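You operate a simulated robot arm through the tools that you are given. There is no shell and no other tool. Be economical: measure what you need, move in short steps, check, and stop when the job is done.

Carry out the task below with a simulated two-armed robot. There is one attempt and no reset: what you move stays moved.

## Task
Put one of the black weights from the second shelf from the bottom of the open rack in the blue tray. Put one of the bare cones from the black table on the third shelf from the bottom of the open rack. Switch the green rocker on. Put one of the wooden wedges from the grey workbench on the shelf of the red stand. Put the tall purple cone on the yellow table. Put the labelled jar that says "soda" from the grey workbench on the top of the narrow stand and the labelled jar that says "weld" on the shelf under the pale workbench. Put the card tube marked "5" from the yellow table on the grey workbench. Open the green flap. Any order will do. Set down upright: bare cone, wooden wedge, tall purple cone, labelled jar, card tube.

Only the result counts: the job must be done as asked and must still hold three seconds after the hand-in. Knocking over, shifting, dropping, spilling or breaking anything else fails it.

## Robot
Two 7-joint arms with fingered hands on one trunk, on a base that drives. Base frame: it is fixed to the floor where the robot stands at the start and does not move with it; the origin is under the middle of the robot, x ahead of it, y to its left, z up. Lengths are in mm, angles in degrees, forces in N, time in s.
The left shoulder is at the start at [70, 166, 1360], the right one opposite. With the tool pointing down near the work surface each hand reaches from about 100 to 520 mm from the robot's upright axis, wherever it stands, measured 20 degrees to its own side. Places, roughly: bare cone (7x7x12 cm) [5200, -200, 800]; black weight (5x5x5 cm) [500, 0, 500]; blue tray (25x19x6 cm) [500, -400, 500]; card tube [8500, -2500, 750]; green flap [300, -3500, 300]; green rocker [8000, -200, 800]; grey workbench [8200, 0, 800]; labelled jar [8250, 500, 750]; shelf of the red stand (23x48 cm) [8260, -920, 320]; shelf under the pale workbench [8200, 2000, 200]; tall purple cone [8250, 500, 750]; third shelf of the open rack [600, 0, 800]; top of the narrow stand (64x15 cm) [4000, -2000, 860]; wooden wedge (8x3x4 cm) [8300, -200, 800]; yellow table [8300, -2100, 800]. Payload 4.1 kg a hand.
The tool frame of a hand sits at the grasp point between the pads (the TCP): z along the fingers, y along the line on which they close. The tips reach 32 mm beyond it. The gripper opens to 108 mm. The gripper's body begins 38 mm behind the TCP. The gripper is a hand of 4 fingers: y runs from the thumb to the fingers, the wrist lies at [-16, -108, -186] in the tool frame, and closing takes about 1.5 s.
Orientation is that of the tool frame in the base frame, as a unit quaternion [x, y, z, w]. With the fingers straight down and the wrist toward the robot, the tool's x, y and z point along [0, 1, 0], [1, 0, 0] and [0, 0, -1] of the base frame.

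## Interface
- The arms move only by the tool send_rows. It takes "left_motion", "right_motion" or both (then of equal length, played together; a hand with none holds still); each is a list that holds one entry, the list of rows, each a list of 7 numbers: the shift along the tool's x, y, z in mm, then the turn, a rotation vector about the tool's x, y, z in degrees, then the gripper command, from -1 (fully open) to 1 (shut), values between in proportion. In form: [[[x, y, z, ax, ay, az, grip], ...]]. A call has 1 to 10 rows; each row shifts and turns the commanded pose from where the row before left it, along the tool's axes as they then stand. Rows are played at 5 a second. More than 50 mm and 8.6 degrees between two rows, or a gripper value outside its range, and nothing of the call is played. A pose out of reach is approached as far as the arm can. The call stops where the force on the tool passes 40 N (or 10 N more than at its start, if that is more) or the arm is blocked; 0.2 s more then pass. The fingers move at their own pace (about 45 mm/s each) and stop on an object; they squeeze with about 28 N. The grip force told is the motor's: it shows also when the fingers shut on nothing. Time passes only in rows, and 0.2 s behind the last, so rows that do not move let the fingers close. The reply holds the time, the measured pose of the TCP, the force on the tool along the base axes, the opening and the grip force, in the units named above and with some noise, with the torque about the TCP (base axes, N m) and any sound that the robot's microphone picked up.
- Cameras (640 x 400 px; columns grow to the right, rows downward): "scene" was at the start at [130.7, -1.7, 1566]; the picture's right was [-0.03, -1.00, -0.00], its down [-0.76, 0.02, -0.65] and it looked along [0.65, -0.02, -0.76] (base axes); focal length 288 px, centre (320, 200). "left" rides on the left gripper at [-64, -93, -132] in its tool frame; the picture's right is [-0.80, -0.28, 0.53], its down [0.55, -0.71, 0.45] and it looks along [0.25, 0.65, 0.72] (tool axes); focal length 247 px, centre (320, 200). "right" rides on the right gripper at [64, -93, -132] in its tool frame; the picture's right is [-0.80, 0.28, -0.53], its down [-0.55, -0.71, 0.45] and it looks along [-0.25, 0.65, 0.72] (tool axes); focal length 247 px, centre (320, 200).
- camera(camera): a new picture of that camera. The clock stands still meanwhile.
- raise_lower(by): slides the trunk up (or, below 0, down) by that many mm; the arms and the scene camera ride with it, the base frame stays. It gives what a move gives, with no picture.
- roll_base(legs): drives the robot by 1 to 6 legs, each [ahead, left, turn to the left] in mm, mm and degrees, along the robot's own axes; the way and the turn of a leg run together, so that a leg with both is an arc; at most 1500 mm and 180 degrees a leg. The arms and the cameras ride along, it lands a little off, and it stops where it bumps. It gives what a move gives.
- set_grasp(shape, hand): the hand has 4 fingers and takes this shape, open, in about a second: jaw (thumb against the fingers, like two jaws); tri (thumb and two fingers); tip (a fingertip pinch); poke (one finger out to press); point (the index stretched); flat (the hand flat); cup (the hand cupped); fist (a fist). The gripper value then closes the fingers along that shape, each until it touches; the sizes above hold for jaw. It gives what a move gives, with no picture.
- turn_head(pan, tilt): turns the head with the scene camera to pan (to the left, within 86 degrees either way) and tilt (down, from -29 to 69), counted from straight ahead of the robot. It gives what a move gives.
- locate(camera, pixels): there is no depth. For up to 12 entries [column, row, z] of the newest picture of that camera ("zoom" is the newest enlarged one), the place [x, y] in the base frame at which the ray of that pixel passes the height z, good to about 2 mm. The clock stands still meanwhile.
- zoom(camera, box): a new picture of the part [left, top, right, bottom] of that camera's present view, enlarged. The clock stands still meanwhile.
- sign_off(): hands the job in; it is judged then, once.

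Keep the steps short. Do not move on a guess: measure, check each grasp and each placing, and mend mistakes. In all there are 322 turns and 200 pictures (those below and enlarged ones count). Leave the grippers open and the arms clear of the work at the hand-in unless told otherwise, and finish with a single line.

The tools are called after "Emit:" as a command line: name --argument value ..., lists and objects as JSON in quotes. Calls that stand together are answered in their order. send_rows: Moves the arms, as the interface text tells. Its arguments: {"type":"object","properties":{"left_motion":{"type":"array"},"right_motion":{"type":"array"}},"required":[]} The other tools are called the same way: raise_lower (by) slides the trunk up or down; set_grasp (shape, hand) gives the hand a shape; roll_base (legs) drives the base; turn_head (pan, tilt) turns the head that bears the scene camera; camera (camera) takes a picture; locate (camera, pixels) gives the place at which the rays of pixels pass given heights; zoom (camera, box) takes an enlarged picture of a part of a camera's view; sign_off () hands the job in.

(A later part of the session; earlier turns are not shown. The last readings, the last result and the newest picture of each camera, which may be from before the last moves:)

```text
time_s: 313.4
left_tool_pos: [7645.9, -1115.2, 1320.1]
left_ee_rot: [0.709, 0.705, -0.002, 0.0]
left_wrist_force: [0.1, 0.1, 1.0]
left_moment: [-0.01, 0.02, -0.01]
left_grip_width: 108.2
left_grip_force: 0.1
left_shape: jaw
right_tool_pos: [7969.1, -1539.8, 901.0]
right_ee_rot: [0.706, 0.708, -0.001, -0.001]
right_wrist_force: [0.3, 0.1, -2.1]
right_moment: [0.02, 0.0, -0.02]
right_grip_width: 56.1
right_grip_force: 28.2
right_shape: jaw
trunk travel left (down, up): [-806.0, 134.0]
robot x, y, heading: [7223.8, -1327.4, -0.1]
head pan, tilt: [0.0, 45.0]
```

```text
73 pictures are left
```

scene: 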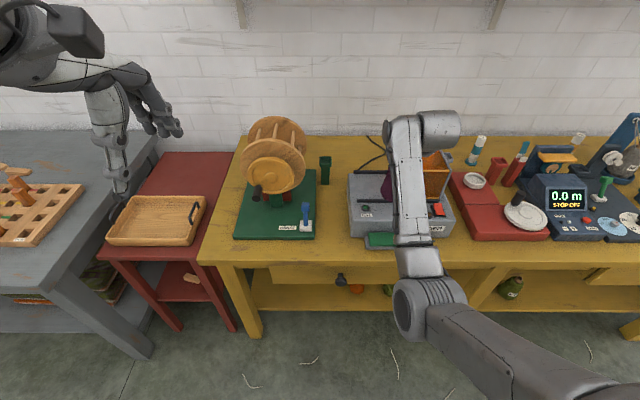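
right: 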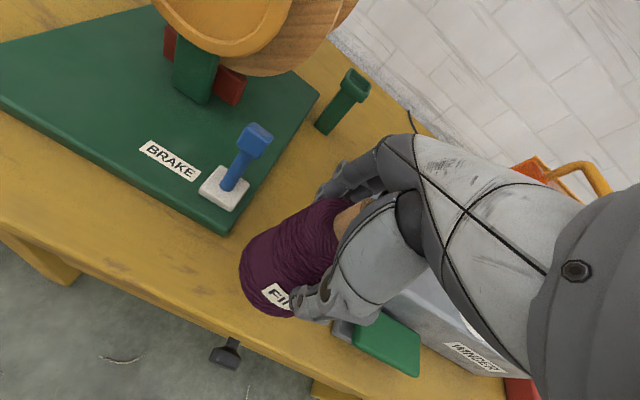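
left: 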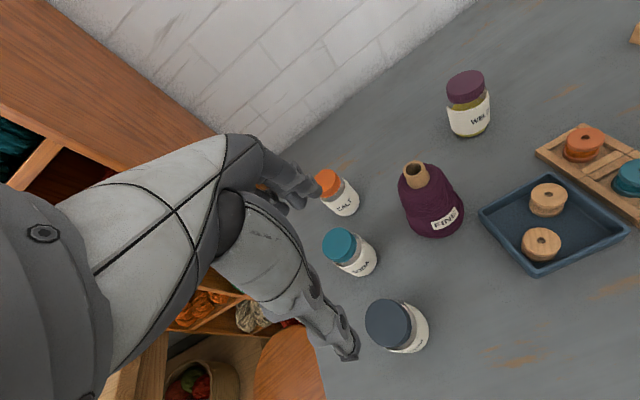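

Shift 8 mm forward and descend to contact.

Emit:
send_rows --right_motion '[[[0, 8, 8, 0, 0, 0, 1], [0, 0, 6, 0, 0, 0, 1], [0, 0, 5, 0, 0, 0, 1], [0, 0, 4, 0, 0, 0, 1]]]'

```text
time_s: 314.4
left_tool_pos: [7648.3, -1116.0, 1321.2]
left_ee_rot: [0.709, 0.706, 0.0, -0.001]
left_wrist_force: [-0.2, -0.3, 0.0]
left_moment: [-0.01, 0.03, -0.05]
left_grip_width: 107.9
left_grip_force: 0.2
left_shape: jaw
right_tool_pos: [7977.1, -1540.4, 879.0]
right_ee_rot: [0.707, 0.707, -0.001, -0.001]
right_wrist_force: [0.3, -0.3, -2.7]
right_moment: [0.0, -0.03, -0.01]
right_grip_width: 56.6
right_grip_force: 28.2
right_shape: jaw
trunk travel left (down, up): [-806.0, 134.0]
robot x, y, heading: [7223.8, -1321.3, 0.0]
head pan, tilt: [0.0, 45.0]
```

Emit:
send_rows --right_motion '[[[0, 0, 4, 0, 0, 0, 1], [0, 0, 4, 0, 0, 0, 1], [0, 0, 3, 0, 0, 0, 1]]]'

```text
time_s: 315.2
left_tool_pos: [7647.5, -1116.1, 1318.6]
left_ee_rot: [0.709, 0.705, -0.001, 0.0]
left_wrist_force: [0.7, 0.6, 0.0]
left_moment: [0.0, 0.0, -0.02]
left_grip_width: 107.8
left_grip_force: 0.0
left_shape: jaw
right_tool_pos: [7975.8, -1540.8, 868.7]
right_ee_rot: [0.706, 0.708, -0.002, 0.0]
right_wrist_force: [0.7, -0.3, -2.5]
right_moment: [0.0, -0.05, 0.01]
right_grip_width: 56.2
right_grip_force: 28.3
right_shape: jaw
trunk travel left (down, up): [-806.0, 134.0]
robot x, y, heading: [7225.9, -1322.9, -0.0]
head pan, tilt: [0.0, 45.0]
```

Emit:
send_rows --right_motion '[[[0, 0, 4, 0, 0, 0, 1], [0, 0, 4, 0, 0, 0, 1], [0, 0, 3, 0, 0, 0, 1]]]'

```text
time_s: 316.0
left_tool_pos: [7640.8, -1115.4, 1321.9]
left_ee_rot: [0.709, 0.705, -0.001, 0.002]
left_wrist_force: [-0.4, 0.1, 1.0]
left_moment: [-0.04, -0.02, -0.01]
left_grip_width: 107.8
left_grip_force: 0.0
left_shape: jaw
right_tool_pos: [7975.7, -1540.2, 864.9]
right_ee_rot: [0.706, 0.708, 0.003, 0.004]
right_wrist_force: [3.0, -3.1, 31.5]
right_moment: [-0.1, -0.13, 0.05]
right_grip_width: 57.4
right_grip_force: 27.7
right_shape: jaw
trunk travel left (down, up): [-806.0, 134.0]
robot x, y, heading: [7219.9, -1325.2, -0.1]
head pan, tilt: [0.0, 45.0]
```

On the table (31 N). Ease up, open, and lift clear.

Emit:
send_rows --right_motion '[[[0, 0, -3, 0, 0, 0, 1], [0, 0, 0, 0, 0, 0, -1], [0, 0, 0, 0, 0, 0, -1], [0, 0, 0, 0, 0, 0, -1], [0, 0, 0, 0, 0, 0, -1], [0, 0, 0, 0, 0, 0, -1], [0, 0, -40, 0, 0, 0, -1], [0, 0, -45, 0, 0, 0, -1], [0, 0, -45, 0, 0, 0, -1]]]'

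Emit:
camera --camera "right"

```text
time_s: 318.0
left_tool_pos: [7645.2, -1116.2, 1320.1]
left_ee_rot: [0.709, 0.705, -0.002, 0.0]
left_wrist_force: [-0.3, 0.7, -1.0]
left_moment: [0.03, 0.01, -0.02]
left_grip_width: 107.9
left_grip_force: 0.1
left_shape: jaw
right_tool_pos: [7978.5, -1541.5, 992.2]
right_ee_rot: [0.707, 0.707, -0.001, -0.001]
right_wrist_force: [-1.3, -0.3, 0.1]
right_moment: [0.01, -0.01, 0.01]
right_grip_width: 107.9
right_grip_force: 0.0
right_shape: jaw
trunk travel left (down, up): [-806.0, 134.0]
robot x, y, heading: [7226.9, -1322.6, 0.0]
head pan, tilt: [0.0, 45.0]
```

```text
72 pictures are left
```

right: 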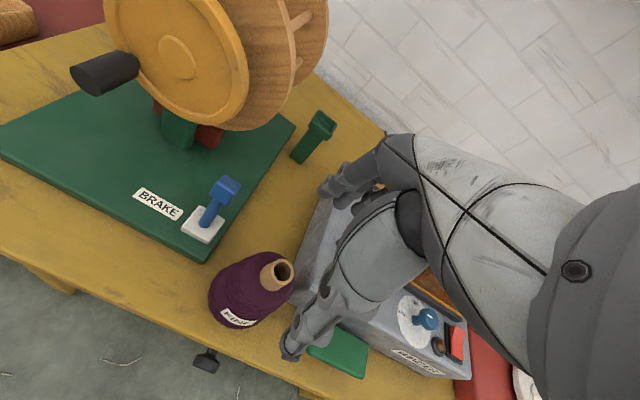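

The cone stands well. Next the tube "5": strafe right to face it and approach so the hand camera can see it.

Emit:
roll_base --legs '[[0, -930, 0], [230, 0, 0]]'

Emit:
camera --camera "right"

Emit:
camera --camera "scene"

```text
time_s: 324.2
left_tool_pos: [7871.2, -2052.5, 1320.6]
left_ee_rot: [0.712, 0.702, 0.0, 0.0]
left_wrist_force: [0.3, 0.5, 0.7]
left_moment: [0.01, 0.02, 0.0]
left_grip_width: 107.6
left_grip_force: 0.0
left_shape: jaw
right_tool_pos: [8199.9, -2479.5, 991.5]
right_ee_rot: [0.71, 0.704, 0.0, 0.0]
right_wrist_force: [-0.1, -0.5, 0.0]
right_moment: [0.0, -0.01, 0.0]
right_grip_width: 107.7
right_grip_force: 0.0
right_shape: jaw
trunk travel left (down, up): [-806.0, 134.0]
robot x, y, heading: [7452.4, -2258.1, -0.6]
head pan, tilt: [0.0, 45.0]
```

```text
71 pictures are left
```

right: 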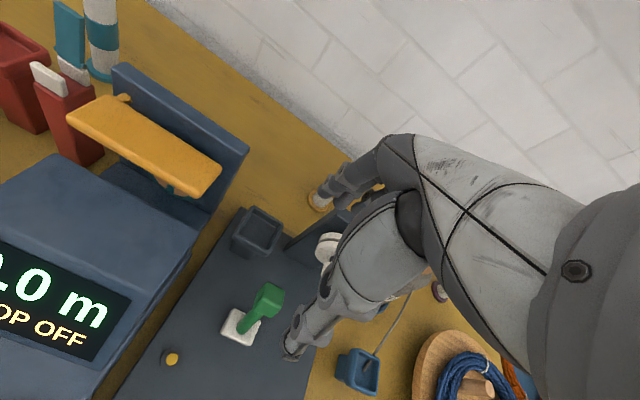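

```text
70 pictures are left
```

scene: 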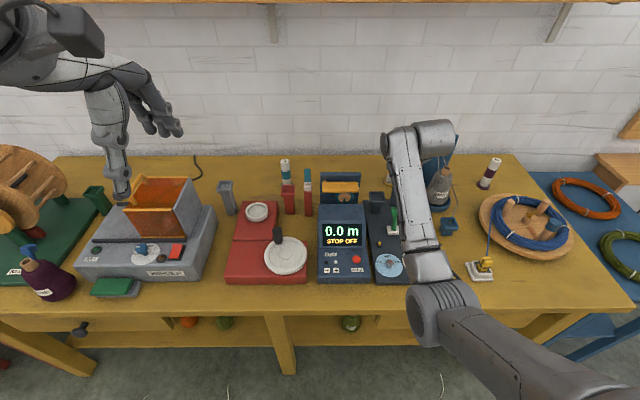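

The tube hides behind the hand. Shift the hand 110 mm right to see it with the hand camera.

Emit:
send_rows --right_motion '[[[-37, -10, 0, 0, 0, 0, -1], [-37, -10, 0, 0, 0, 0, -1], [-37, -10, 0, 0, 0, 0, -1]]]'

Emit:
camera --camera "right"

Emit:
zoom --camera "scene" --box '[340, 130, 460, 230]'

```text
time_s: 325.0
left_tool_pos: [7872.4, -2052.7, 1319.3]
left_ee_rot: [0.712, 0.702, -0.001, 0.0]
left_wrist_force: [-0.1, -0.3, 0.4]
left_moment: [0.01, -0.02, -0.01]
left_grip_width: 107.8
left_grip_force: 0.1
left_shape: jaw
right_tool_pos: [8168.6, -2589.5, 992.0]
right_ee_rot: [0.709, 0.705, -0.001, -0.001]
right_wrist_force: [-0.3, -0.5, 0.5]
right_moment: [-0.02, -0.01, -0.04]
right_grip_width: 107.7
right_grip_force: 0.1
right_shape: jaw
trunk travel left (down, up): [-806.0, 134.0]
robot x, y, heading: [7451.1, -2253.1, -0.5]
head pan, tilt: [0.0, 45.0]
```

```text
69 pictures are left
```

right: 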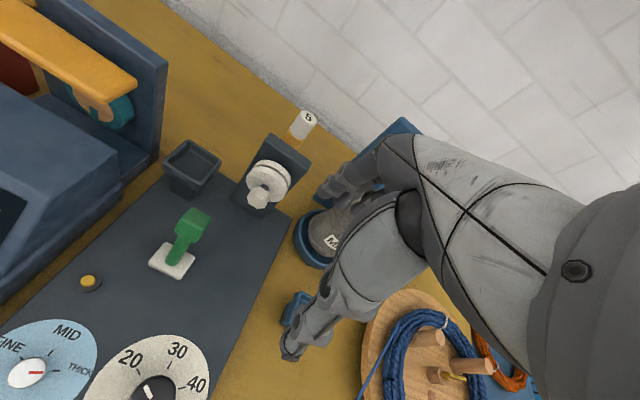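

```text
4.00 times, centred on (400, 180) of scene
```

zoom: 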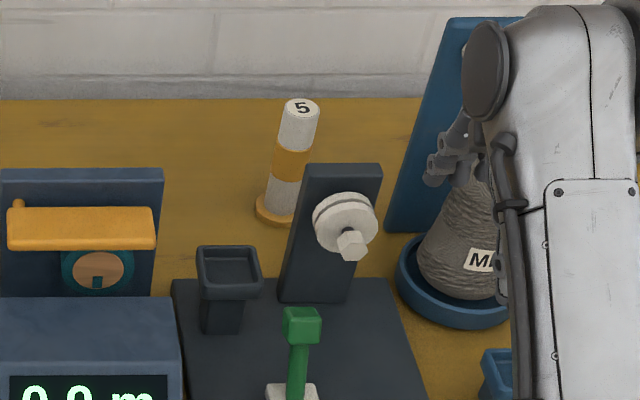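

Tube 5 is behind the pulley post. Locate base and top from both cameras.

Emit:
locate --camera "scene" --pixels '[[389, 183, 765], [395, 156, 880], [395, 156, 900], [395, 156, 920], [402, 170, 900], [385, 186, 765]]'

Emit:
locate --camera "right" --pixels '[[307, 118, 880], [307, 118, 900], [307, 118, 920], [285, 140, 900], [275, 140, 930], [310, 160, 900]]'

```text
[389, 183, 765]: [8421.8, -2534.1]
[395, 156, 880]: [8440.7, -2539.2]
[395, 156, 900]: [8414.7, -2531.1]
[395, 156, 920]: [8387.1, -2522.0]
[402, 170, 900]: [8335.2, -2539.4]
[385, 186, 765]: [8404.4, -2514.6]
```

```text
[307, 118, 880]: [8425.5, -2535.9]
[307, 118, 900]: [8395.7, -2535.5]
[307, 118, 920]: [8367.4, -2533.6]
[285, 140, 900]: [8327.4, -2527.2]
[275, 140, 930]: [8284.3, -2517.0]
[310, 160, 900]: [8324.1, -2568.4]
```

Tube: centre ≈(8440,-2536), top z≈873 — far in. See how much closer the base may go: look down at the gap to the table's legs and lower shelf.

Emit:
turn_head --pan 0 --tilt 65

Emit:
camera --camera "scene"

```text
time_s: 325.8
left_tool_pos: [7871.8, -2051.4, 1320.0]
left_ee_rot: [0.712, 0.702, -0.002, 0.0]
left_wrist_force: [-0.1, 0.6, 0.2]
left_moment: [-0.02, 0.0, 0.03]
left_grip_width: 107.9
left_grip_force: 0.0
left_shape: jaw
right_tool_pos: [8169.5, -2590.2, 991.9]
right_ee_rot: [0.71, 0.704, 0.0, -0.001]
right_wrist_force: [0.2, -0.1, 0.4]
right_moment: [0.0, 0.01, -0.02]
right_grip_width: 107.9
right_grip_force: 0.0
right_shape: jaw
trunk travel left (down, up): [-806.0, 134.0]
robot x, y, heading: [7449.7, -2255.0, -0.8]
head pan, tilt: [0.0, 65.0]
```

```text
67 pictures are left
```

scene: 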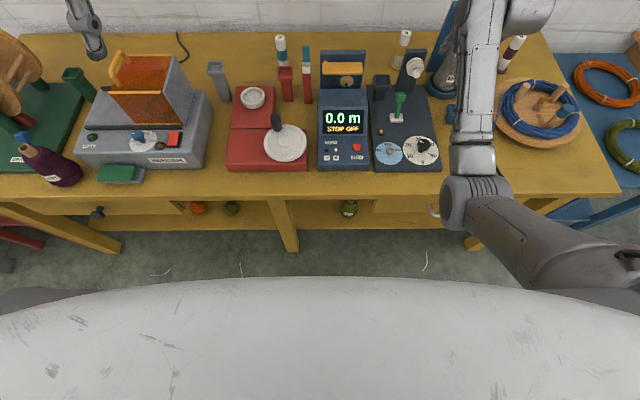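

Emit:
locate --camera "scene" --pixels '[[290, 252, 0], [115, 253, 0], [470, 250, 0], [230, 230, 150], [230, 230, 250], [150, 229, 200], [350, 199, 765], [200, 199, 765]]'

```text
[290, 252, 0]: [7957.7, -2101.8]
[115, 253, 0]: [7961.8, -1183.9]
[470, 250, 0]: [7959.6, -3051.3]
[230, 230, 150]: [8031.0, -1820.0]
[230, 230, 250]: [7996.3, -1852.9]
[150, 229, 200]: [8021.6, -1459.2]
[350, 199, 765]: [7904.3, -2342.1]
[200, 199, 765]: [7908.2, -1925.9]
```

Legs' fronts are at x≈7958, so the base can stand at x≈7635, making the tube 805 mm away — reachable. First bring the hand in line, then approach with a 15° pitch.

Emit:
send_rows --right_motion '[[[43, 0, -5, 0, 0, 0, -0.4], [43, 0, -5, 0, 0, 0, -0.4], [44, 0, -5, 0, 0, 0, -0.4], [0, 0, 0, -7.5, 0, 0, -0.4], [0, 0, 0, -7.5, 0, 0, -0.4]]]'

Emit:
roll_base --legs '[[0, -70, 0.8], [180, 0, 0]]'

```text
time_s: 327.0
left_tool_pos: [7871.1, -2052.3, 1319.5]
left_ee_rot: [0.712, 0.702, -0.001, 0.001]
left_wrist_force: [0.3, 0.6, 0.4]
left_moment: [-0.05, -0.02, 0.01]
left_grip_width: 107.8
left_grip_force: 0.0
left_shape: jaw
right_tool_pos: [8169.0, -2460.0, 1009.0]
right_ee_rot: [0.703, 0.699, 0.092, 0.093]
right_wrist_force: [0.5, 0.3, 0.2]
right_moment: [0.03, 0.01, 0.02]
right_grip_width: 76.2
right_grip_force: 0.0
right_shape: jaw
trunk travel left (down, up): [-806.0, 134.0]
robot x, y, heading: [7450.5, -2259.1, -0.7]
head pan, tilt: [0.0, 65.0]
```

```text
time_s: 329.2
left_tool_pos: [8049.4, -2115.7, 1320.1]
left_ee_rot: [0.708, 0.707, -0.002, 0.001]
left_wrist_force: [-0.6, 0.8, 0.5]
left_moment: [-0.01, -0.02, 0.0]
left_grip_width: 107.8
left_grip_force: 0.1
left_shape: jaw
right_tool_pos: [8353.9, -2520.4, 1009.4]
right_ee_rot: [0.7, 0.702, 0.092, 0.092]
right_wrist_force: [0.2, 1.0, 0.0]
right_moment: [-0.04, 0.04, 0.01]
right_grip_width: 76.1
right_grip_force: 0.1
right_shape: jaw
trunk travel left (down, up): [-806.0, 134.0]
robot x, y, heading: [7633.7, -2320.2, 0.1]
head pan, tilt: [0.0, 65.0]
```

Emit:
send_rows --right_motion '[[[-8, 35.7, 33, 0, 0, 0, -0.4], [-8, 35.7, 33, 0, 0, 0, -0.4]]]'

Emit:
camera --camera "right"

```text
time_s: 329.8
left_tool_pos: [8052.6, -2117.7, 1319.8]
left_ee_rot: [0.708, 0.706, -0.002, -0.001]
left_wrist_force: [0.8, -0.1, 0.0]
left_moment: [-0.01, 0.02, 0.02]
left_grip_width: 107.8
left_grip_force: 0.1
left_shape: jaw
right_tool_pos: [8443.1, -2535.9, 962.1]
right_ee_rot: [0.7, 0.703, 0.091, 0.091]
right_wrist_force: [-0.2, 0.7, -0.7]
right_moment: [-0.03, 0.05, 0.02]
right_grip_width: 75.9
right_grip_force: 0.0
right_shape: jaw
trunk travel left (down, up): [-806.0, 134.0]
robot x, y, heading: [7630.6, -2322.6, 0.3]
head pan, tilt: [0.0, 65.0]
```

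```text
66 pictures are left
```

right: 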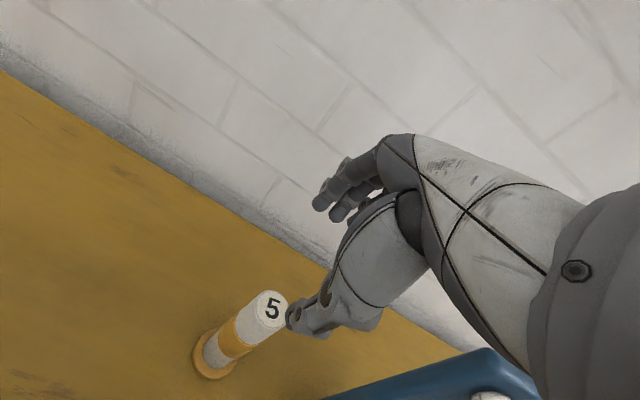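

Reachable; the tube top "5" is visible at (271,307). Locate it and its base.

Emit:
locate --camera "right" --pixels '[[271, 307, 873], [271, 307, 865], [271, 307, 880], [214, 354, 775], [214, 354, 765]]'

```text
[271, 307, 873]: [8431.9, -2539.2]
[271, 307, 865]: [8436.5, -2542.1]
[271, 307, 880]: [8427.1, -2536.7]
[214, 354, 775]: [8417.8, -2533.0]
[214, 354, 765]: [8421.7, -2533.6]
```

Tube centre ≈(8430,-2538). Descend 110 mm around its top and close.

Emit:
send_rows --right_motion '[[[-0.7, -13.7, 34.3, 0, 0, 0, -0.4], [-0.7, -13.7, 34.3, 0, 0, 0, -0.4], [-0.6, -13.6, 34.3, 0, 0, 0, -0.4]]]'

Emit:
camera --camera "right"

```text
time_s: 330.6
left_tool_pos: [8051.6, -2115.7, 1319.7]
left_ee_rot: [0.708, 0.706, -0.001, 0.0]
left_wrist_force: [0.2, -0.4, 0.7]
left_moment: [-0.01, 0.0, 0.02]
left_grip_width: 107.8
left_grip_force: 0.0
left_shape: jaw
right_tool_pos: [8425.6, -2537.2, 850.9]
right_ee_rot: [0.7, 0.703, 0.092, 0.092]
right_wrist_force: [-0.2, -0.5, 0.3]
right_moment: [0.01, 0.0, -0.01]
right_grip_width: 75.7
right_grip_force: 0.0
right_shape: jaw
trunk travel left (down, up): [-806.0, 134.0]
robot x, y, heading: [7629.2, -2323.4, -0.2]
head pan, tilt: [0.0, 65.0]
```

```text
65 pictures are left
```

right: 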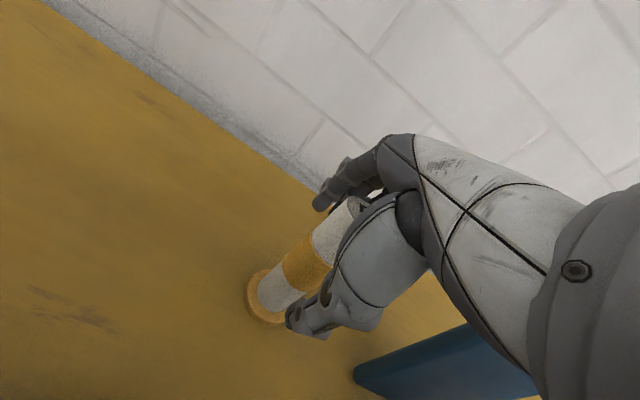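

Reduce the pitch so the pads meet the tube squarely, if reach allows.

Emit:
send_rows --right_motion '[[[0, 0, 0, 6, 0, 0, -0.4], [0, 0, 0, 6, 0, 0, -0.4], [0, 0, 0, 0, 0, 0, -0.4]]]'

```text
time_s: 331.4
left_tool_pos: [8051.8, -2114.7, 1320.3]
left_ee_rot: [0.707, 0.707, -0.001, 0.0]
left_wrist_force: [0.5, 0.1, 0.6]
left_moment: [0.01, 0.01, 0.0]
left_grip_width: 108.0
left_grip_force: 0.0
left_shape: jaw
right_tool_pos: [8425.9, -2537.9, 852.2]
right_ee_rot: [0.705, 0.709, 0.017, 0.017]
right_wrist_force: [0.1, 0.5, 0.3]
right_moment: [-0.03, 0.0, 0.02]
right_grip_width: 75.8
right_grip_force: 0.0
right_shape: jaw
trunk travel left (down, up): [-806.0, 134.0]
robot x, y, heading: [7631.5, -2322.9, 0.1]
head pan, tilt: [0.0, 65.0]
```

Reached with only ~3° pitch. Close on the tube and lift a bit.

Emit:
send_rows --right_motion '[[[0, 4, 0, 0, 0, 0, -0.4], [0, 0, 0, 0, 0, 0, 1], [0, 0, 0, 0, 0, 0, 1], [0, 0, 0, 0, 0, 0, 1], [0, 0, 0, 0, 0, 0, 1], [0, 0, 0, 0, 0, 0, 1], [0, 0, 0, 0, 0, 0, 1], [0, 0, -20, 0, 0, 0, 1], [0, 0, -30, 0, 0, 0, 1]]]'

Emit:
camera --camera "right"

```text
time_s: 333.4
left_tool_pos: [8052.0, -2115.7, 1320.2]
left_ee_rot: [0.707, 0.707, -0.001, 0.0]
left_wrist_force: [0.2, -0.6, 0.2]
left_moment: [0.02, 0.0, -0.03]
left_grip_width: 107.8
left_grip_force: 0.0
left_shape: jaw
right_tool_pos: [8426.6, -2538.2, 904.3]
right_ee_rot: [0.705, 0.709, 0.017, 0.017]
right_wrist_force: [-0.1, 0.4, -0.5]
right_moment: [0.03, 0.05, 0.01]
right_grip_width: 24.5
right_grip_force: 28.6
right_shape: jaw
trunk travel left (down, up): [-806.0, 134.0]
robot x, y, heading: [7628.8, -2327.4, -0.3]
head pan, tilt: [0.0, 65.0]
```

```text
64 pictures are left
```

right: 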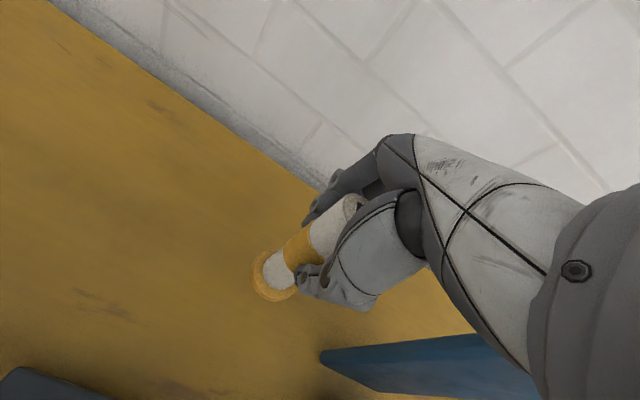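

Tube held. Raise by the trunk 120 to clear the post, then back off and go to the grey bench.

Emit:
raise_lower --by 125

Emit:
roll_base --legs '[[-650, 0, 0.2], [0, 1350, 0], [0, 1300, 0]]'

Emit:
turn_head --pan 0 --tilt 40

Emit:
camera --camera "scene"

```text
time_s: 334.9
left_tool_pos: [8052.0, -2116.9, 1444.8]
left_ee_rot: [0.707, 0.707, -0.001, 0.0]
left_wrist_force: [0.4, 0.5, 0.4]
left_moment: [0.04, 0.02, 0.03]
left_grip_width: 108.1
left_grip_force: 0.0
left_shape: jaw
right_tool_pos: [8428.4, -2538.3, 1026.5]
right_ee_rot: [0.706, 0.708, 0.016, 0.017]
right_wrist_force: [0.4, -0.4, -0.7]
right_moment: [-0.02, 0.01, 0.0]
right_grip_width: 24.4
right_grip_force: 28.0
right_shape: jaw
trunk travel left (down, up): [-931.0, 9.0]
robot x, y, heading: [7634.4, -2323.9, -0.1]
head pan, tilt: [0.0, 65.0]
```

```text
time_s: 351.0
left_tool_pos: [7423.8, 511.3, 1445.9]
left_ee_rot: [0.712, 0.702, -0.002, 0.0]
left_wrist_force: [0.5, 0.0, -0.4]
left_moment: [0.02, 0.01, -0.03]
left_grip_width: 107.7
left_grip_force: 0.1
left_shape: jaw
right_tool_pos: [7793.5, 86.1, 1028.4]
right_ee_rot: [0.711, 0.703, 0.017, 0.017]
right_wrist_force: [0.7, -0.8, 0.1]
right_moment: [-0.01, 0.01, 0.0]
right_grip_width: 24.4
right_grip_force: 27.9
right_shape: jaw
trunk travel left (down, up): [-931.0, 9.0]
robot x, y, heading: [6998.4, 310.3, -0.7]
head pan, tilt: [0.0, 65.0]
```

```text
time_s: 351.9
left_tool_pos: [7423.1, 513.3, 1445.2]
left_ee_rot: [0.713, 0.701, -0.001, 0.001]
left_wrist_force: [0.0, 0.0, -0.3]
left_moment: [0.0, -0.03, -0.01]
left_grip_width: 107.9
left_grip_force: 0.1
left_shape: jaw
right_tool_pos: [7794.1, 85.2, 1029.0]
right_ee_rot: [0.711, 0.703, 0.018, 0.018]
right_wrist_force: [0.2, 0.2, -0.2]
right_moment: [-0.02, -0.02, 0.0]
right_grip_width: 24.6
right_grip_force: 28.3
right_shape: jaw
trunk travel left (down, up): [-931.0, 9.0]
robot x, y, heading: [7001.9, 309.3, -0.7]
head pan, tilt: [0.0, 40.0]
```

```text
63 pictures are left
```

scene: 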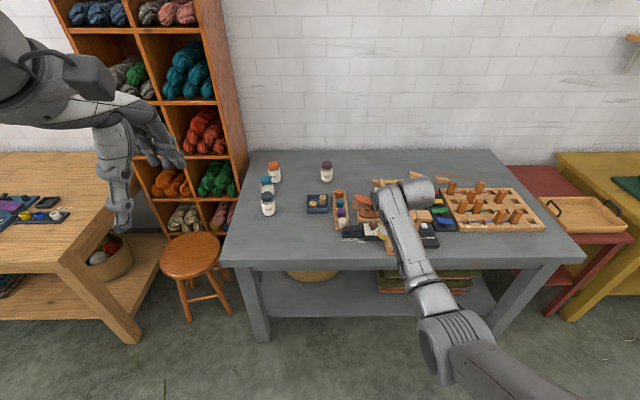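

Free spot for the tube at about (7935,310) on the front left of the bench. Drive there and lower.

Emit:
roll_base --legs '[[141, 225, 0.7]]'

Emit:
send_rows --right_motion '[[[0, 0, 40, 0, 0, 0, 1], [0, 0, 40, 0, 0, 0, 1], [0, 0, 40, 0, 0, 0, 1], [0, 0, 18, 0, 0, 0, 1]]]'

Emit:
camera --camera "right"

```text
time_s: 353.8
left_tool_pos: [7564.3, 741.6, 1445.7]
left_ee_rot: [0.708, 0.706, 0.0, 0.0]
left_wrist_force: [-0.4, -0.5, 0.6]
left_moment: [0.04, -0.02, 0.0]
left_grip_width: 107.8
left_grip_force: 0.0
left_shape: jaw
right_tool_pos: [7939.9, 319.3, 1027.7]
right_ee_rot: [0.706, 0.708, 0.019, 0.017]
right_wrist_force: [0.1, 0.3, -0.4]
right_moment: [0.03, 0.01, 0.03]
right_grip_width: 24.6
right_grip_force: 28.0
right_shape: jaw
trunk travel left (down, up): [-931.0, 9.0]
robot x, y, heading: [7144.2, 534.4, 0.4]
head pan, tilt: [0.0, 40.0]
```

```text
time_s: 354.8
left_tool_pos: [7564.7, 742.9, 1443.3]
left_ee_rot: [0.708, 0.706, -0.002, 0.0]
left_wrist_force: [-0.1, -0.1, -1.3]
left_moment: [-0.04, 0.01, 0.03]
left_grip_width: 107.8
left_grip_force: 0.1
left_shape: jaw
right_tool_pos: [7948.3, 322.4, 888.9]
right_ee_rot: [0.706, 0.708, 0.017, 0.017]
right_wrist_force: [-0.2, -0.5, -0.7]
right_moment: [-0.02, 0.02, 0.01]
right_grip_width: 24.2
right_grip_force: 28.1
right_shape: jaw
trunk travel left (down, up): [-931.0, 9.0]
robot x, y, heading: [7143.9, 536.3, 0.1]
head pan, tilt: [0.0, 40.0]
```

```text
62 pictures are left
```

right: 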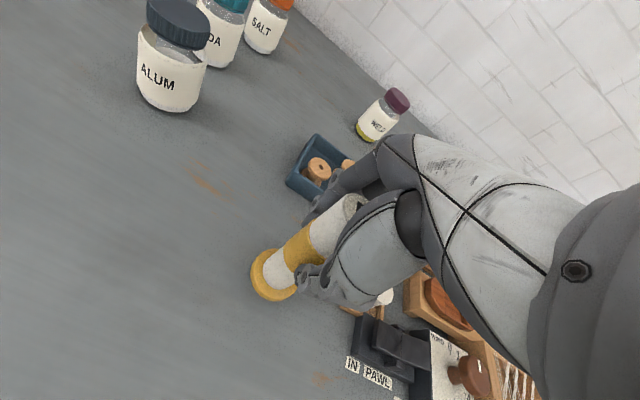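

Clear area below. Descend to contact.

Emit:
send_rows --right_motion '[[[0, 0, 9, 0, 0, 0, 1], [0, 0, 4, 0, 0, 0, 1], [0, 0, 3, 0, 0, 0, 1], [0, 0, 3, 0, 0, 0, 1]]]'

```text
time_s: 355.8
left_tool_pos: [7563.9, 744.4, 1446.3]
left_ee_rot: [0.708, 0.706, -0.001, 0.0]
left_wrist_force: [0.4, -0.6, -0.3]
left_moment: [0.01, -0.02, -0.01]
left_grip_width: 107.7
left_grip_force: 0.1
left_shape: jaw
right_tool_pos: [7948.4, 321.4, 872.3]
right_ee_rot: [0.705, 0.708, 0.018, 0.018]
right_wrist_force: [-0.3, 0.1, 1.1]
right_moment: [0.02, -0.01, 0.01]
right_grip_width: 24.6
right_grip_force: 27.9
right_shape: jaw
trunk travel left (down, up): [-931.0, 9.0]
robot x, y, heading: [7144.4, 535.8, 0.1]
head pan, tilt: [0.0, 40.0]
```

Emit:
send_rows --right_motion '[[[0, 0, 3, 0, 0, 0, 1], [0, 0, 3, 0, 0, 0, 1]]]'

```text
time_s: 356.4
left_tool_pos: [7559.9, 744.3, 1446.9]
left_ee_rot: [0.709, 0.705, 0.0, 0.002]
left_wrist_force: [0.0, 0.7, -0.4]
left_moment: [0.01, 0.01, 0.03]
left_grip_width: 107.8
left_grip_force: 0.0
left_shape: jaw
right_tool_pos: [7947.4, 320.3, 870.0]
right_ee_rot: [0.705, 0.708, 0.02, 0.02]
right_wrist_force: [-3.3, -0.5, 21.4]
right_moment: [-0.04, -0.02, 0.0]
right_grip_width: 25.7
right_grip_force: 27.9
right_shape: jaw
trunk travel left (down, up): [-931.0, 9.0]
robot x, y, heading: [7145.7, 538.0, -0.0]
head pan, tilt: [0.0, 40.0]
```

Contact (21 N). Ease 2 mm, open and rise.

Emit:
send_rows --right_motion '[[[0, 0, -2, 0, 0, 0, 1], [0, 0, 0, 0, 0, 0, -0.5], [0, 0, 0, 0, 0, 0, -0.5], [0, 0, 0, 0, 0, 0, -0.5], [0, 0, 0, 0, 0, 0, -0.5], [0, 0, 0, 0, 0, 0, -0.5], [0, 0, -40, 0, 0, 0, -0.5], [0, 0, -45, 0, 0, 0, -0.5], [0, 0, -45, 0, 0, 0, -0.5]]]'

Emit:
camera --camera "right"

```text
time_s: 358.4
left_tool_pos: [7565.5, 743.8, 1444.3]
left_ee_rot: [0.709, 0.705, -0.001, -0.001]
left_wrist_force: [0.0, 0.3, -0.2]
left_moment: [0.01, 0.0, 0.02]
left_grip_width: 107.9
left_grip_force: 0.0
left_shape: jaw
right_tool_pos: [7940.1, 320.7, 999.0]
right_ee_rot: [0.706, 0.708, 0.018, 0.017]
right_wrist_force: [0.1, 0.2, -0.6]
right_moment: [0.0, 0.02, -0.03]
right_grip_width: 80.8
right_grip_force: 0.1
right_shape: jaw
trunk travel left (down, up): [-931.0, 9.0]
robot x, y, heading: [7144.5, 535.8, -0.0]
head pan, tilt: [0.0, 40.0]
```

```text
61 pictures are left
```

right: 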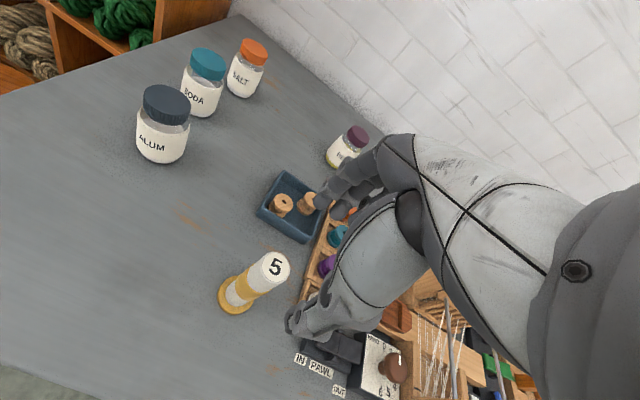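

Tube 5 stands on the bench. Check the grey bench's front-leg position (from the last scene picture) before moving close for the weld jar.

Emit:
locate --camera "scene" --pixels '[[262, 342, 0], [272, 340, 0], [240, 268, 783], [520, 270, 783], [300, 318, 200], [300, 318, 300], [326, 181, 783], [326, 165, 875]]'

```text
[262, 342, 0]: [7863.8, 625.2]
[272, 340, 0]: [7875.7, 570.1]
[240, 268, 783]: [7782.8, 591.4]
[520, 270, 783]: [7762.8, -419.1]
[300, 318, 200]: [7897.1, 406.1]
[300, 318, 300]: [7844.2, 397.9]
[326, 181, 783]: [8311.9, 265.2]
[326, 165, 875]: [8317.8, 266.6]
```

Leg fronts are at x≈7860, so robot x≈7532 is fine. Drive so the hand is above the weld jar.

Emit:
roll_base --legs '[[388, -58, 0]]'

Emit:
camera --camera "right"

```text
time_s: 360.8
left_tool_pos: [7941.1, 689.4, 1445.4]
left_ee_rot: [0.707, 0.707, -0.001, 0.001]
left_wrist_force: [-1.2, 0.2, -0.6]
left_moment: [-0.01, 0.02, -0.01]
left_grip_width: 107.9
left_grip_force: 0.0
left_shape: jaw
right_tool_pos: [8320.3, 266.0, 1000.1]
right_ee_rot: [0.705, 0.709, 0.018, 0.017]
right_wrist_force: [-0.3, -0.6, 0.3]
right_moment: [-0.01, -0.04, -0.01]
right_grip_width: 80.8
right_grip_force: 0.1
right_shape: jaw
trunk travel left (down, up): [-931.0, 9.0]
robot x, y, heading: [7526.0, 482.0, 0.2]
head pan, tilt: [0.0, 40.0]
```

```text
60 pictures are left
```

right: 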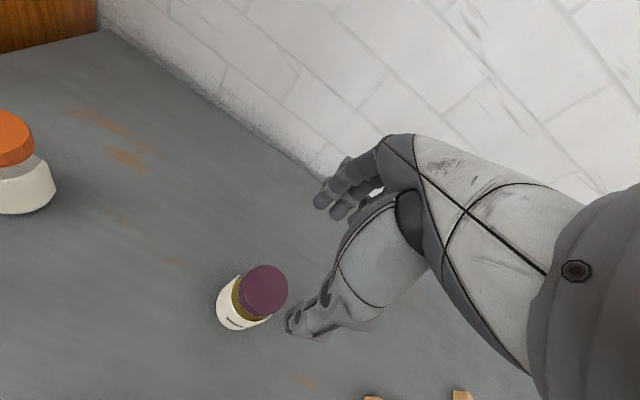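

Emit:
locate --camera "right" --pixels '[[263, 289, 878], [263, 289, 870], [263, 289, 886]]'

```text
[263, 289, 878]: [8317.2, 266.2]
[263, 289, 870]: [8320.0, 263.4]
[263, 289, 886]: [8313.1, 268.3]
```

Lid centre (8317,266); practically aligned. Open fully and descend to z≈853.

Emit:
send_rows --right_motion '[[[0, -3, 0, 0, 0, 0, -1], [0, 0, 0, 0, 0, 0, -1], [0, 0, 40, 0, 0, 0, -1], [0, 0, 40, 0, 0, 0, -1], [0, 0, 40, 0, 0, 0, -1], [0, -1, 27, 0, 0, 0, -1]]]'

Emit:
camera --camera "right"

```text
time_s: 362.2
left_tool_pos: [7945.1, 689.1, 1444.3]
left_ee_rot: [0.707, 0.707, -0.001, -0.001]
left_wrist_force: [-0.1, -0.5, -0.1]
left_moment: [-0.03, -0.01, 0.01]
left_grip_width: 107.7
left_grip_force: 0.0
left_shape: jaw
right_tool_pos: [8326.8, 268.0, 851.9]
right_ee_rot: [0.705, 0.709, 0.017, 0.018]
right_wrist_force: [-0.4, -0.4, 0.4]
right_moment: [0.02, 0.02, 0.0]
right_grip_width: 107.9
right_grip_force: 0.0
right_shape: jaw
trunk travel left (down, up): [-931.0, 9.0]
robot x, y, heading: [7528.1, 478.7, 0.3]
head pan, tilt: [0.0, 40.0]
```

```text
59 pictures are left
```

right: 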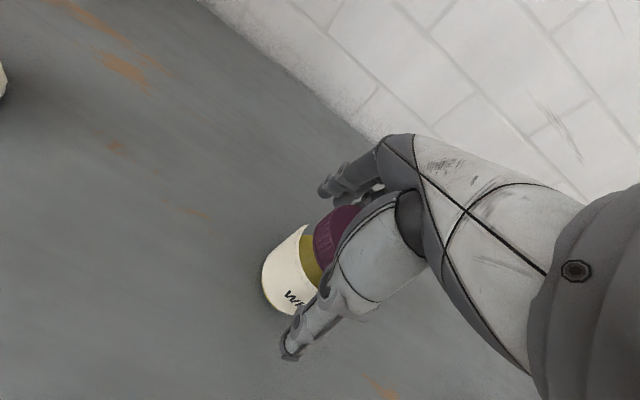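

Emit:
send_rows --right_motion '[[[-1, -8, 0, 0, 0, 0, -1], [0, 0, 0, 0, 0, 0, 1], [0, 0, 0, 0, 0, 0, 1], [0, 0, 0, 0, 0, 0, 1], [0, 0, 0, 0, 0, 0, 1], [0, 0, 0, 0, 0, 0, 1], [0, 0, -30, 0, 0, 0, 1], [0, 0, -40, 0, 0, 0, 1], [0, 0, -40, 0, 0, 0, 1]]]'

Emit:
camera --camera "right"

```text
time_s: 364.2
left_tool_pos: [7942.9, 689.3, 1445.7]
left_ee_rot: [0.707, 0.708, -0.001, 0.0]
left_wrist_force: [-0.3, 0.2, -0.6]
left_moment: [-0.01, 0.01, 0.01]
left_grip_width: 107.7
left_grip_force: 0.0
left_shape: jaw
right_tool_pos: [8313.2, 264.4, 958.6]
right_ee_rot: [0.705, 0.709, 0.018, 0.017]
right_wrist_force: [-0.5, 0.7, -2.8]
right_moment: [0.01, 0.0, 0.01]
right_grip_width: 50.3
right_grip_force: 28.3
right_shape: jaw
trunk travel left (down, up): [-931.0, 9.0]
robot x, y, heading: [7523.2, 478.5, -0.0]
head pan, tilt: [0.0, 40.0]
```

```text
58 pictures are left
```

right: 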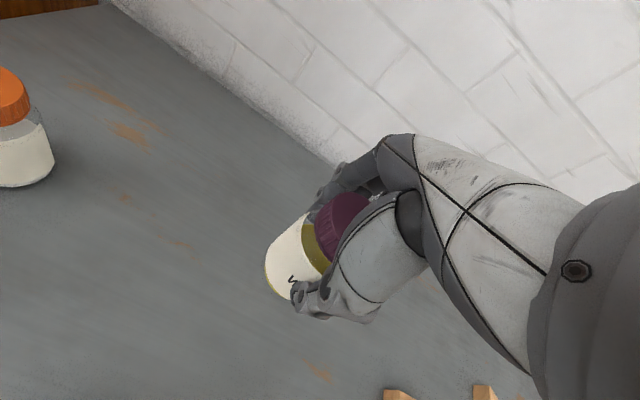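

Weld held (2.8 N). Raise 60 more, back away and strafe left to the pale workbench.

Emit:
send_rows --right_motion '[[[0, 0, -30, 0, 0, 0, 1], [-15, 0, -30, 0, 0, 0, 1]]]'

Emit:
roll_base --legs '[[-700, 0, 0], [0, 1400, 0]]'

Emit:
turn_head --pan 5 --tilt 30

Emit:
camera --camera "scene"

```text
time_s: 364.8
left_tool_pos: [7943.8, 687.5, 1445.8]
left_ee_rot: [0.707, 0.707, 0.0, 0.001]
left_wrist_force: [-0.2, 0.5, 0.1]
left_moment: [0.01, 0.02, 0.01]
left_grip_width: 107.9
left_grip_force: 0.1
left_shape: jaw
right_tool_pos: [8310.3, 250.3, 1021.0]
right_ee_rot: [0.704, 0.709, 0.018, 0.018]
right_wrist_force: [1.0, 0.0, -1.3]
right_moment: [-0.02, 0.02, 0.02]
right_grip_width: 50.3
right_grip_force: 28.1
right_shape: jaw
trunk travel left (down, up): [-931.0, 9.0]
robot x, y, heading: [7525.6, 478.8, 0.0]
head pan, tilt: [0.0, 40.0]
```

```text
time_s: 375.3
left_tool_pos: [7261.1, 2080.4, 1445.0]
left_ee_rot: [0.719, 0.695, -0.002, 0.0]
left_wrist_force: [-0.8, -0.2, -0.4]
left_moment: [0.01, -0.01, 0.01]
left_grip_width: 108.0
left_grip_force: 0.1
left_shape: jaw
right_tool_pos: [7610.8, 1629.6, 1020.0]
right_ee_rot: [0.716, 0.698, 0.017, 0.017]
right_wrist_force: [-0.2, -0.5, -3.4]
right_moment: [0.03, -0.02, 0.0]
right_grip_width: 50.3
right_grip_force: 28.1
right_shape: jaw
trunk travel left (down, up): [-931.0, 9.0]
robot x, y, heading: [6838.0, 1885.4, -1.5]
head pan, tilt: [0.0, 40.0]
```

```text
time_s: 376.0
left_tool_pos: [7261.5, 2081.5, 1444.3]
left_ee_rot: [0.718, 0.696, -0.001, 0.0]
left_wrist_force: [0.9, 0.1, 0.8]
left_moment: [-0.02, -0.03, -0.03]
left_grip_width: 107.8
left_grip_force: 0.1
left_shape: jaw
right_tool_pos: [7610.2, 1629.7, 1019.5]
right_ee_rot: [0.716, 0.698, 0.016, 0.019]
right_wrist_force: [0.1, 0.4, -2.1]
right_moment: [-0.01, 0.01, 0.05]
right_grip_width: 50.2
right_grip_force: 27.9
right_shape: jaw
trunk travel left (down, up): [-931.0, 9.0]
robot x, y, heading: [6835.6, 1886.0, -1.6]
head pan, tilt: [5.0, 30.0]
```

```text
57 pictures are left
```

scene: 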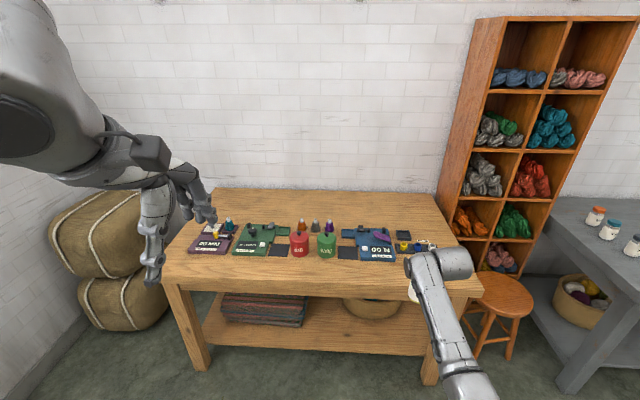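

Free shelf space shows at about (330,330). Measure shelf and legs now, then lower the trunk and measure again.

Emit:
zoom --camera "scene" --box '[180, 260, 460, 400]'

Emit:
locate --camera "zoom" --pixels '[[280, 200, 200], [280, 200, 150], [280, 200, 250], [55, 250, 0], [565, 285, 0], [280, 88, 740], [130, 140, 200], [370, 130, 200]]'

```text
2.29 times, centred on (320, 330) of scene
```

zoom: 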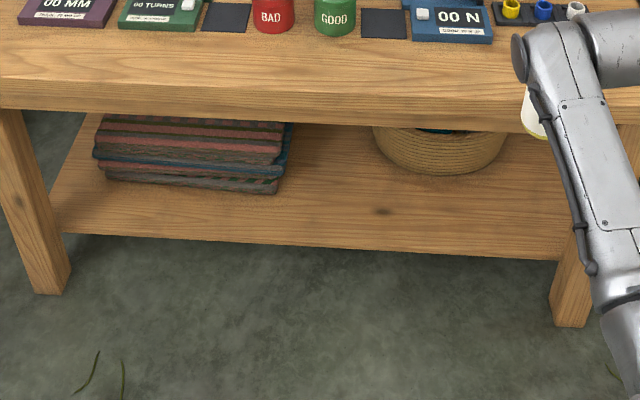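

```text
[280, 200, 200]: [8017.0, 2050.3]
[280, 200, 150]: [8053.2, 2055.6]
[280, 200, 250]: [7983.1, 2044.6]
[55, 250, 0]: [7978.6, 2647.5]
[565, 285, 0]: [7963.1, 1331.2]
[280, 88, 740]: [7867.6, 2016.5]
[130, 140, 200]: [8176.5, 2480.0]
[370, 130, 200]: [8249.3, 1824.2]
```

Lower the trunk 700 in two moves (hand is in front of the table), then look level.

Emit:
raise_lower --by -400

Emit:
raise_lower --by -290

Emit:
turn_head --pan 0 --tilt 20

Emit:
camera --camera "scene"

```text
time_s: 379.8
left_tool_pos: [7262.3, 2080.3, 1045.5]
left_ee_rot: [0.719, 0.695, -0.002, 0.0]
left_wrist_force: [-0.6, 0.3, -0.4]
left_moment: [0.01, 0.0, -0.02]
left_grip_width: 108.0
left_grip_force: 0.1
left_shape: jaw
right_tool_pos: [7610.8, 1631.5, 619.6]
right_ee_rot: [0.716, 0.698, 0.017, 0.017]
right_wrist_force: [0.4, 0.4, -3.1]
right_moment: [-0.01, 0.01, 0.02]
right_grip_width: 50.4
right_grip_force: 28.0
right_shape: jaw
trunk travel left (down, up): [-531.0, 409.0]
robot x, y, heading: [6836.2, 1889.3, -1.5]
head pan, tilt: [5.0, 30.0]
```

```text
time_s: 382.8
left_tool_pos: [7260.5, 2080.7, 755.0]
left_ee_rot: [0.718, 0.696, -0.001, 0.0]
left_wrist_force: [-0.2, 0.1, 0.0]
left_moment: [0.01, -0.01, -0.01]
left_grip_width: 108.0
left_grip_force: 0.0
left_shape: jaw
right_tool_pos: [7611.3, 1629.7, 329.4]
right_ee_rot: [0.716, 0.698, 0.017, 0.018]
right_wrist_force: [0.4, 0.3, -2.4]
right_moment: [-0.01, -0.04, -0.02]
right_grip_width: 50.3
right_grip_force: 27.7
right_shape: jaw
trunk travel left (down, up): [-241.0, 699.0]
robot x, y, heading: [6835.1, 1884.9, -1.6]
head pan, tilt: [5.0, 30.0]
```

```text
time_s: 383.5
left_tool_pos: [7261.3, 2080.9, 754.3]
left_ee_rot: [0.719, 0.695, -0.001, 0.0]
left_wrist_force: [-0.2, 0.2, 0.4]
left_moment: [-0.03, -0.01, -0.01]
left_grip_width: 107.8
left_grip_force: 0.0
left_shape: jaw
right_tool_pos: [7612.1, 1631.1, 330.8]
right_ee_rot: [0.716, 0.698, 0.017, 0.017]
right_wrist_force: [-0.3, -0.2, -3.0]
right_moment: [0.0, 0.0, 0.0]
right_grip_width: 50.0
right_grip_force: 27.9
right_shape: jaw
trunk travel left (down, up): [-241.0, 699.0]
robot x, y, heading: [6834.1, 1885.7, -1.5]
head pan, tilt: [0.0, 20.0]
```

```text
55 pictures are left
```

scene: 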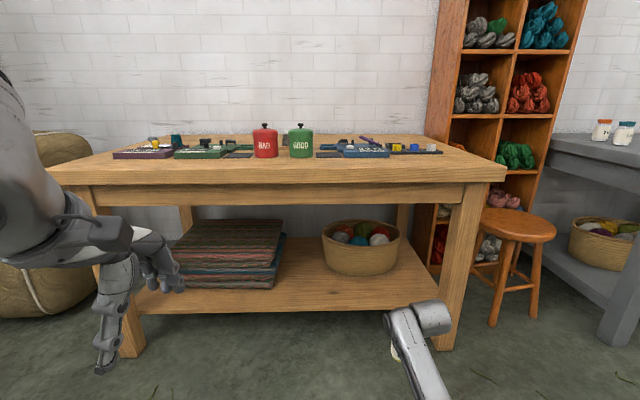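

Emit:
locate --camera "scene" --pixels '[[120, 357, 0], [445, 350, 0], [290, 308, 150], [290, 308, 200], [290, 308, 250], [275, 287, 200], [360, 274, 200], [350, 290, 200]]'

```text
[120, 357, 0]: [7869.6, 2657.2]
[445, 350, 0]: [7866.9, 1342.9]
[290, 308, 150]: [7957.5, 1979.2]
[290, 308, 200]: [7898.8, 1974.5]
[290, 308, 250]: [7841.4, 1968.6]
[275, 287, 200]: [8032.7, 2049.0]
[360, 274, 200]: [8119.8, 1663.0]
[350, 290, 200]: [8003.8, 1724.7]
```

Shelf z≈200, front edge x≈7899; free spot at about (7975,1790). Align sideways, then drive in.

Emit:
roll_base --legs '[[0, 139, 1.5], [340, 0, 0]]'

Emit:
camera --camera "right"

```text
time_s: 386.6
left_tool_pos: [7603.1, 2227.5, 753.9]
left_ee_rot: [0.711, 0.704, -0.001, 0.0]
left_wrist_force: [-0.2, -0.8, 0.8]
left_moment: [0.0, 0.02, 0.0]
left_grip_width: 108.0
left_grip_force: 0.0
left_shape: jaw
right_tool_pos: [7964.6, 1786.0, 330.5]
right_ee_rot: [0.708, 0.706, 0.017, 0.017]
right_wrist_force: [0.0, -1.3, -1.2]
right_moment: [0.03, 0.04, 0.0]
right_grip_width: 50.2
right_grip_force: 27.6
right_shape: jaw
trunk travel left (down, up): [-241.0, 699.0]
robot x, y, heading: [7180.2, 2018.3, -0.2]
head pan, tilt: [0.0, 20.0]
```

```text
54 pictures are left
```

right: 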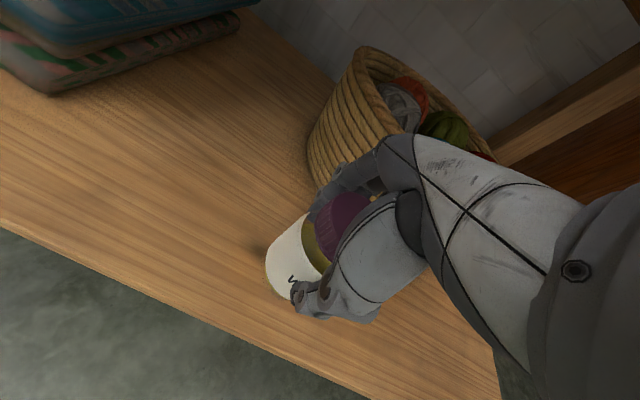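

Well over the shelf. Descend slowly.

Emit:
send_rows --right_motion '[[[0, 12, 15, 0, 0, 0, 1], [0, 0, 15, 0, 0, 0, 1], [0, 0, 10, 0, 0, 0, 1], [0, 0, 5, 0, 0, 0, 1], [0, 0, 4, 0, 0, 0, 1]]]'

```text
time_s: 387.9
left_tool_pos: [7603.8, 2228.0, 755.3]
left_ee_rot: [0.71, 0.704, -0.001, 0.001]
left_wrist_force: [0.0, 0.4, 0.4]
left_moment: [-0.01, 0.01, 0.0]
left_grip_width: 108.0
left_grip_force: 0.0
left_shape: jaw
right_tool_pos: [7979.7, 1785.2, 282.2]
right_ee_rot: [0.707, 0.706, 0.018, 0.018]
right_wrist_force: [-0.1, -0.3, -2.4]
right_moment: [0.0, 0.04, 0.01]
right_grip_width: 50.2
right_grip_force: 28.0
right_shape: jaw
trunk travel left (down, up): [-241.0, 699.0]
robot x, y, heading: [7182.2, 2021.7, -0.2]
head pan, tilt: [0.0, 20.0]
```

Emit:
send_rows --right_motion '[[[0, 0, 4, 0, 0, 0, 1], [0, 0, 4, 0, 0, 0, 1], [0, 0, 4, 0, 0, 0, 1]]]'

```text
time_s: 388.6
left_tool_pos: [7603.7, 2227.1, 753.8]
left_ee_rot: [0.71, 0.704, -0.002, 0.001]
left_wrist_force: [-0.7, 0.5, -0.5]
left_moment: [-0.03, -0.03, 0.0]
left_grip_width: 108.0
left_grip_force: 0.1
left_shape: jaw
right_tool_pos: [7979.2, 1787.8, 269.9]
right_ee_rot: [0.708, 0.706, 0.018, 0.017]
right_wrist_force: [-0.1, 0.2, -1.1]
right_moment: [0.02, 0.01, 0.02]
right_grip_width: 50.3
right_grip_force: 27.6
right_shape: jaw
trunk travel left (down, up): [-241.0, 699.0]
robot x, y, heading: [7178.9, 2027.2, -0.1]
head pan, tilt: [0.0, 20.0]
```

Emit:
send_rows --right_motion '[[[0, 0, 3, 0, 0, 0, 1], [0, 0, 3, 0, 0, 0, 1], [0, 0, 3, 0, 0, 0, 1]]]'

```text
time_s: 389.4
left_tool_pos: [7603.5, 2226.5, 755.0]
left_ee_rot: [0.71, 0.704, -0.002, 0.0]
left_wrist_force: [0.4, 0.4, -0.4]
left_moment: [0.02, -0.04, -0.01]
left_grip_width: 108.1
left_grip_force: 0.0
left_shape: jaw
right_tool_pos: [7981.4, 1784.9, 260.8]
right_ee_rot: [0.707, 0.706, 0.018, 0.018]
right_wrist_force: [-0.6, -0.2, -2.4]
right_moment: [0.03, 0.03, 0.0]
right_grip_width: 49.9
right_grip_force: 28.0
right_shape: jaw
trunk travel left (down, up): [-241.0, 699.0]
robot x, y, heading: [7181.6, 2018.7, -0.2]
head pan, tilt: [0.0, 20.0]
```

Emit:
send_rows --right_motion '[[[0, 0, 3, 0, 0, 0, 1], [0, 0, 3, 0, 0, 0, 1], [0, 0, 3, 0, 0, 0, 1]]]'

Emit:
camera --camera "right"

```text
time_s: 390.2
left_tool_pos: [7603.5, 2228.7, 755.1]
left_ee_rot: [0.71, 0.704, -0.001, 0.0]
left_wrist_force: [-0.1, 0.7, 0.2]
left_moment: [0.01, -0.02, -0.03]
left_grip_width: 107.7
left_grip_force: 0.0
left_shape: jaw
right_tool_pos: [7980.4, 1785.4, 252.6]
right_ee_rot: [0.708, 0.706, 0.017, 0.017]
right_wrist_force: [-0.2, -0.4, 0.7]
right_moment: [-0.01, 0.02, 0.03]
right_grip_width: 50.2
right_grip_force: 27.6
right_shape: jaw
trunk travel left (down, up): [-241.0, 699.0]
robot x, y, heading: [7182.3, 2022.8, -0.2]
head pan, tilt: [0.0, 20.0]
```

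```text
53 pictures are left
```

right: 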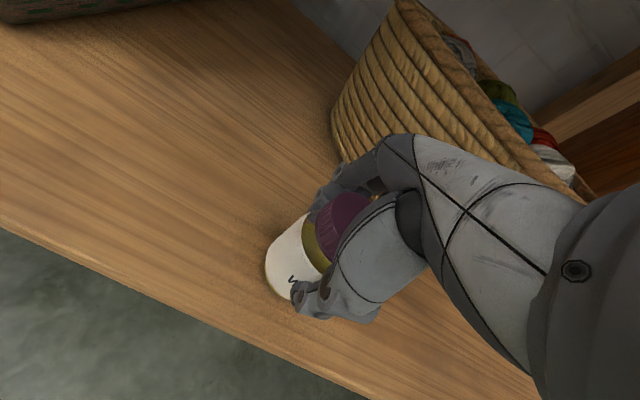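

Weight is just taken up by the shelf. Press 2 mm more, open moderately (basket is near), rise.

Emit:
send_rows --right_motion '[[[0, 0, 2, 0, 0, 0, 1], [0, 0, 0, 0, 0, 0, -0.35], [0, 0, 0, 0, 0, 0, -0.35], [0, 0, 0, 0, 0, 0, -0.35], [0, 0, 0, 0, 0, 0, -0.35], [0, 0, -30, 0, 0, 0, -0.35], [0, 0, -35, 0, 0, 0, -0.35], [0, 0, -35, 0, 0, 0, -0.35]]]'

Emit:
camera --camera "right"

```text
time_s: 392.1
left_tool_pos: [7603.0, 2227.2, 754.4]
left_ee_rot: [0.71, 0.704, -0.001, 0.001]
left_wrist_force: [0.0, -0.6, -0.1]
left_moment: [0.01, 0.0, -0.01]
left_grip_width: 107.8
left_grip_force: 0.0
left_shape: jaw
right_tool_pos: [7975.8, 1787.3, 351.4]
right_ee_rot: [0.708, 0.706, 0.018, 0.017]
right_wrist_force: [0.3, 0.3, -0.6]
right_moment: [-0.01, 0.01, 0.0]
right_grip_width: 72.7
right_grip_force: 0.0
right_shape: jaw
trunk travel left (down, up): [-241.0, 699.0]
robot x, y, heading: [7179.0, 2021.9, -0.5]
head pan, tilt: [0.0, 20.0]
```

```text
52 pictures are left
```

right: 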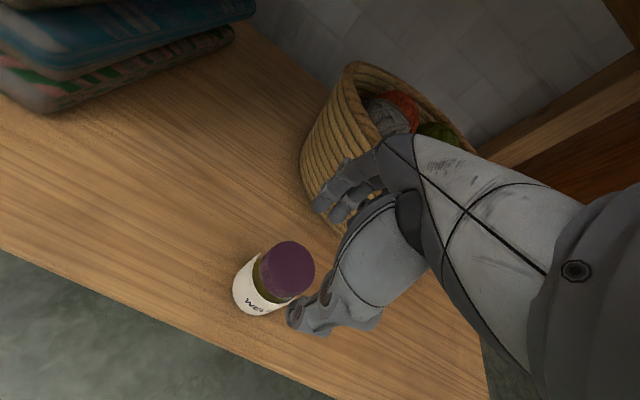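

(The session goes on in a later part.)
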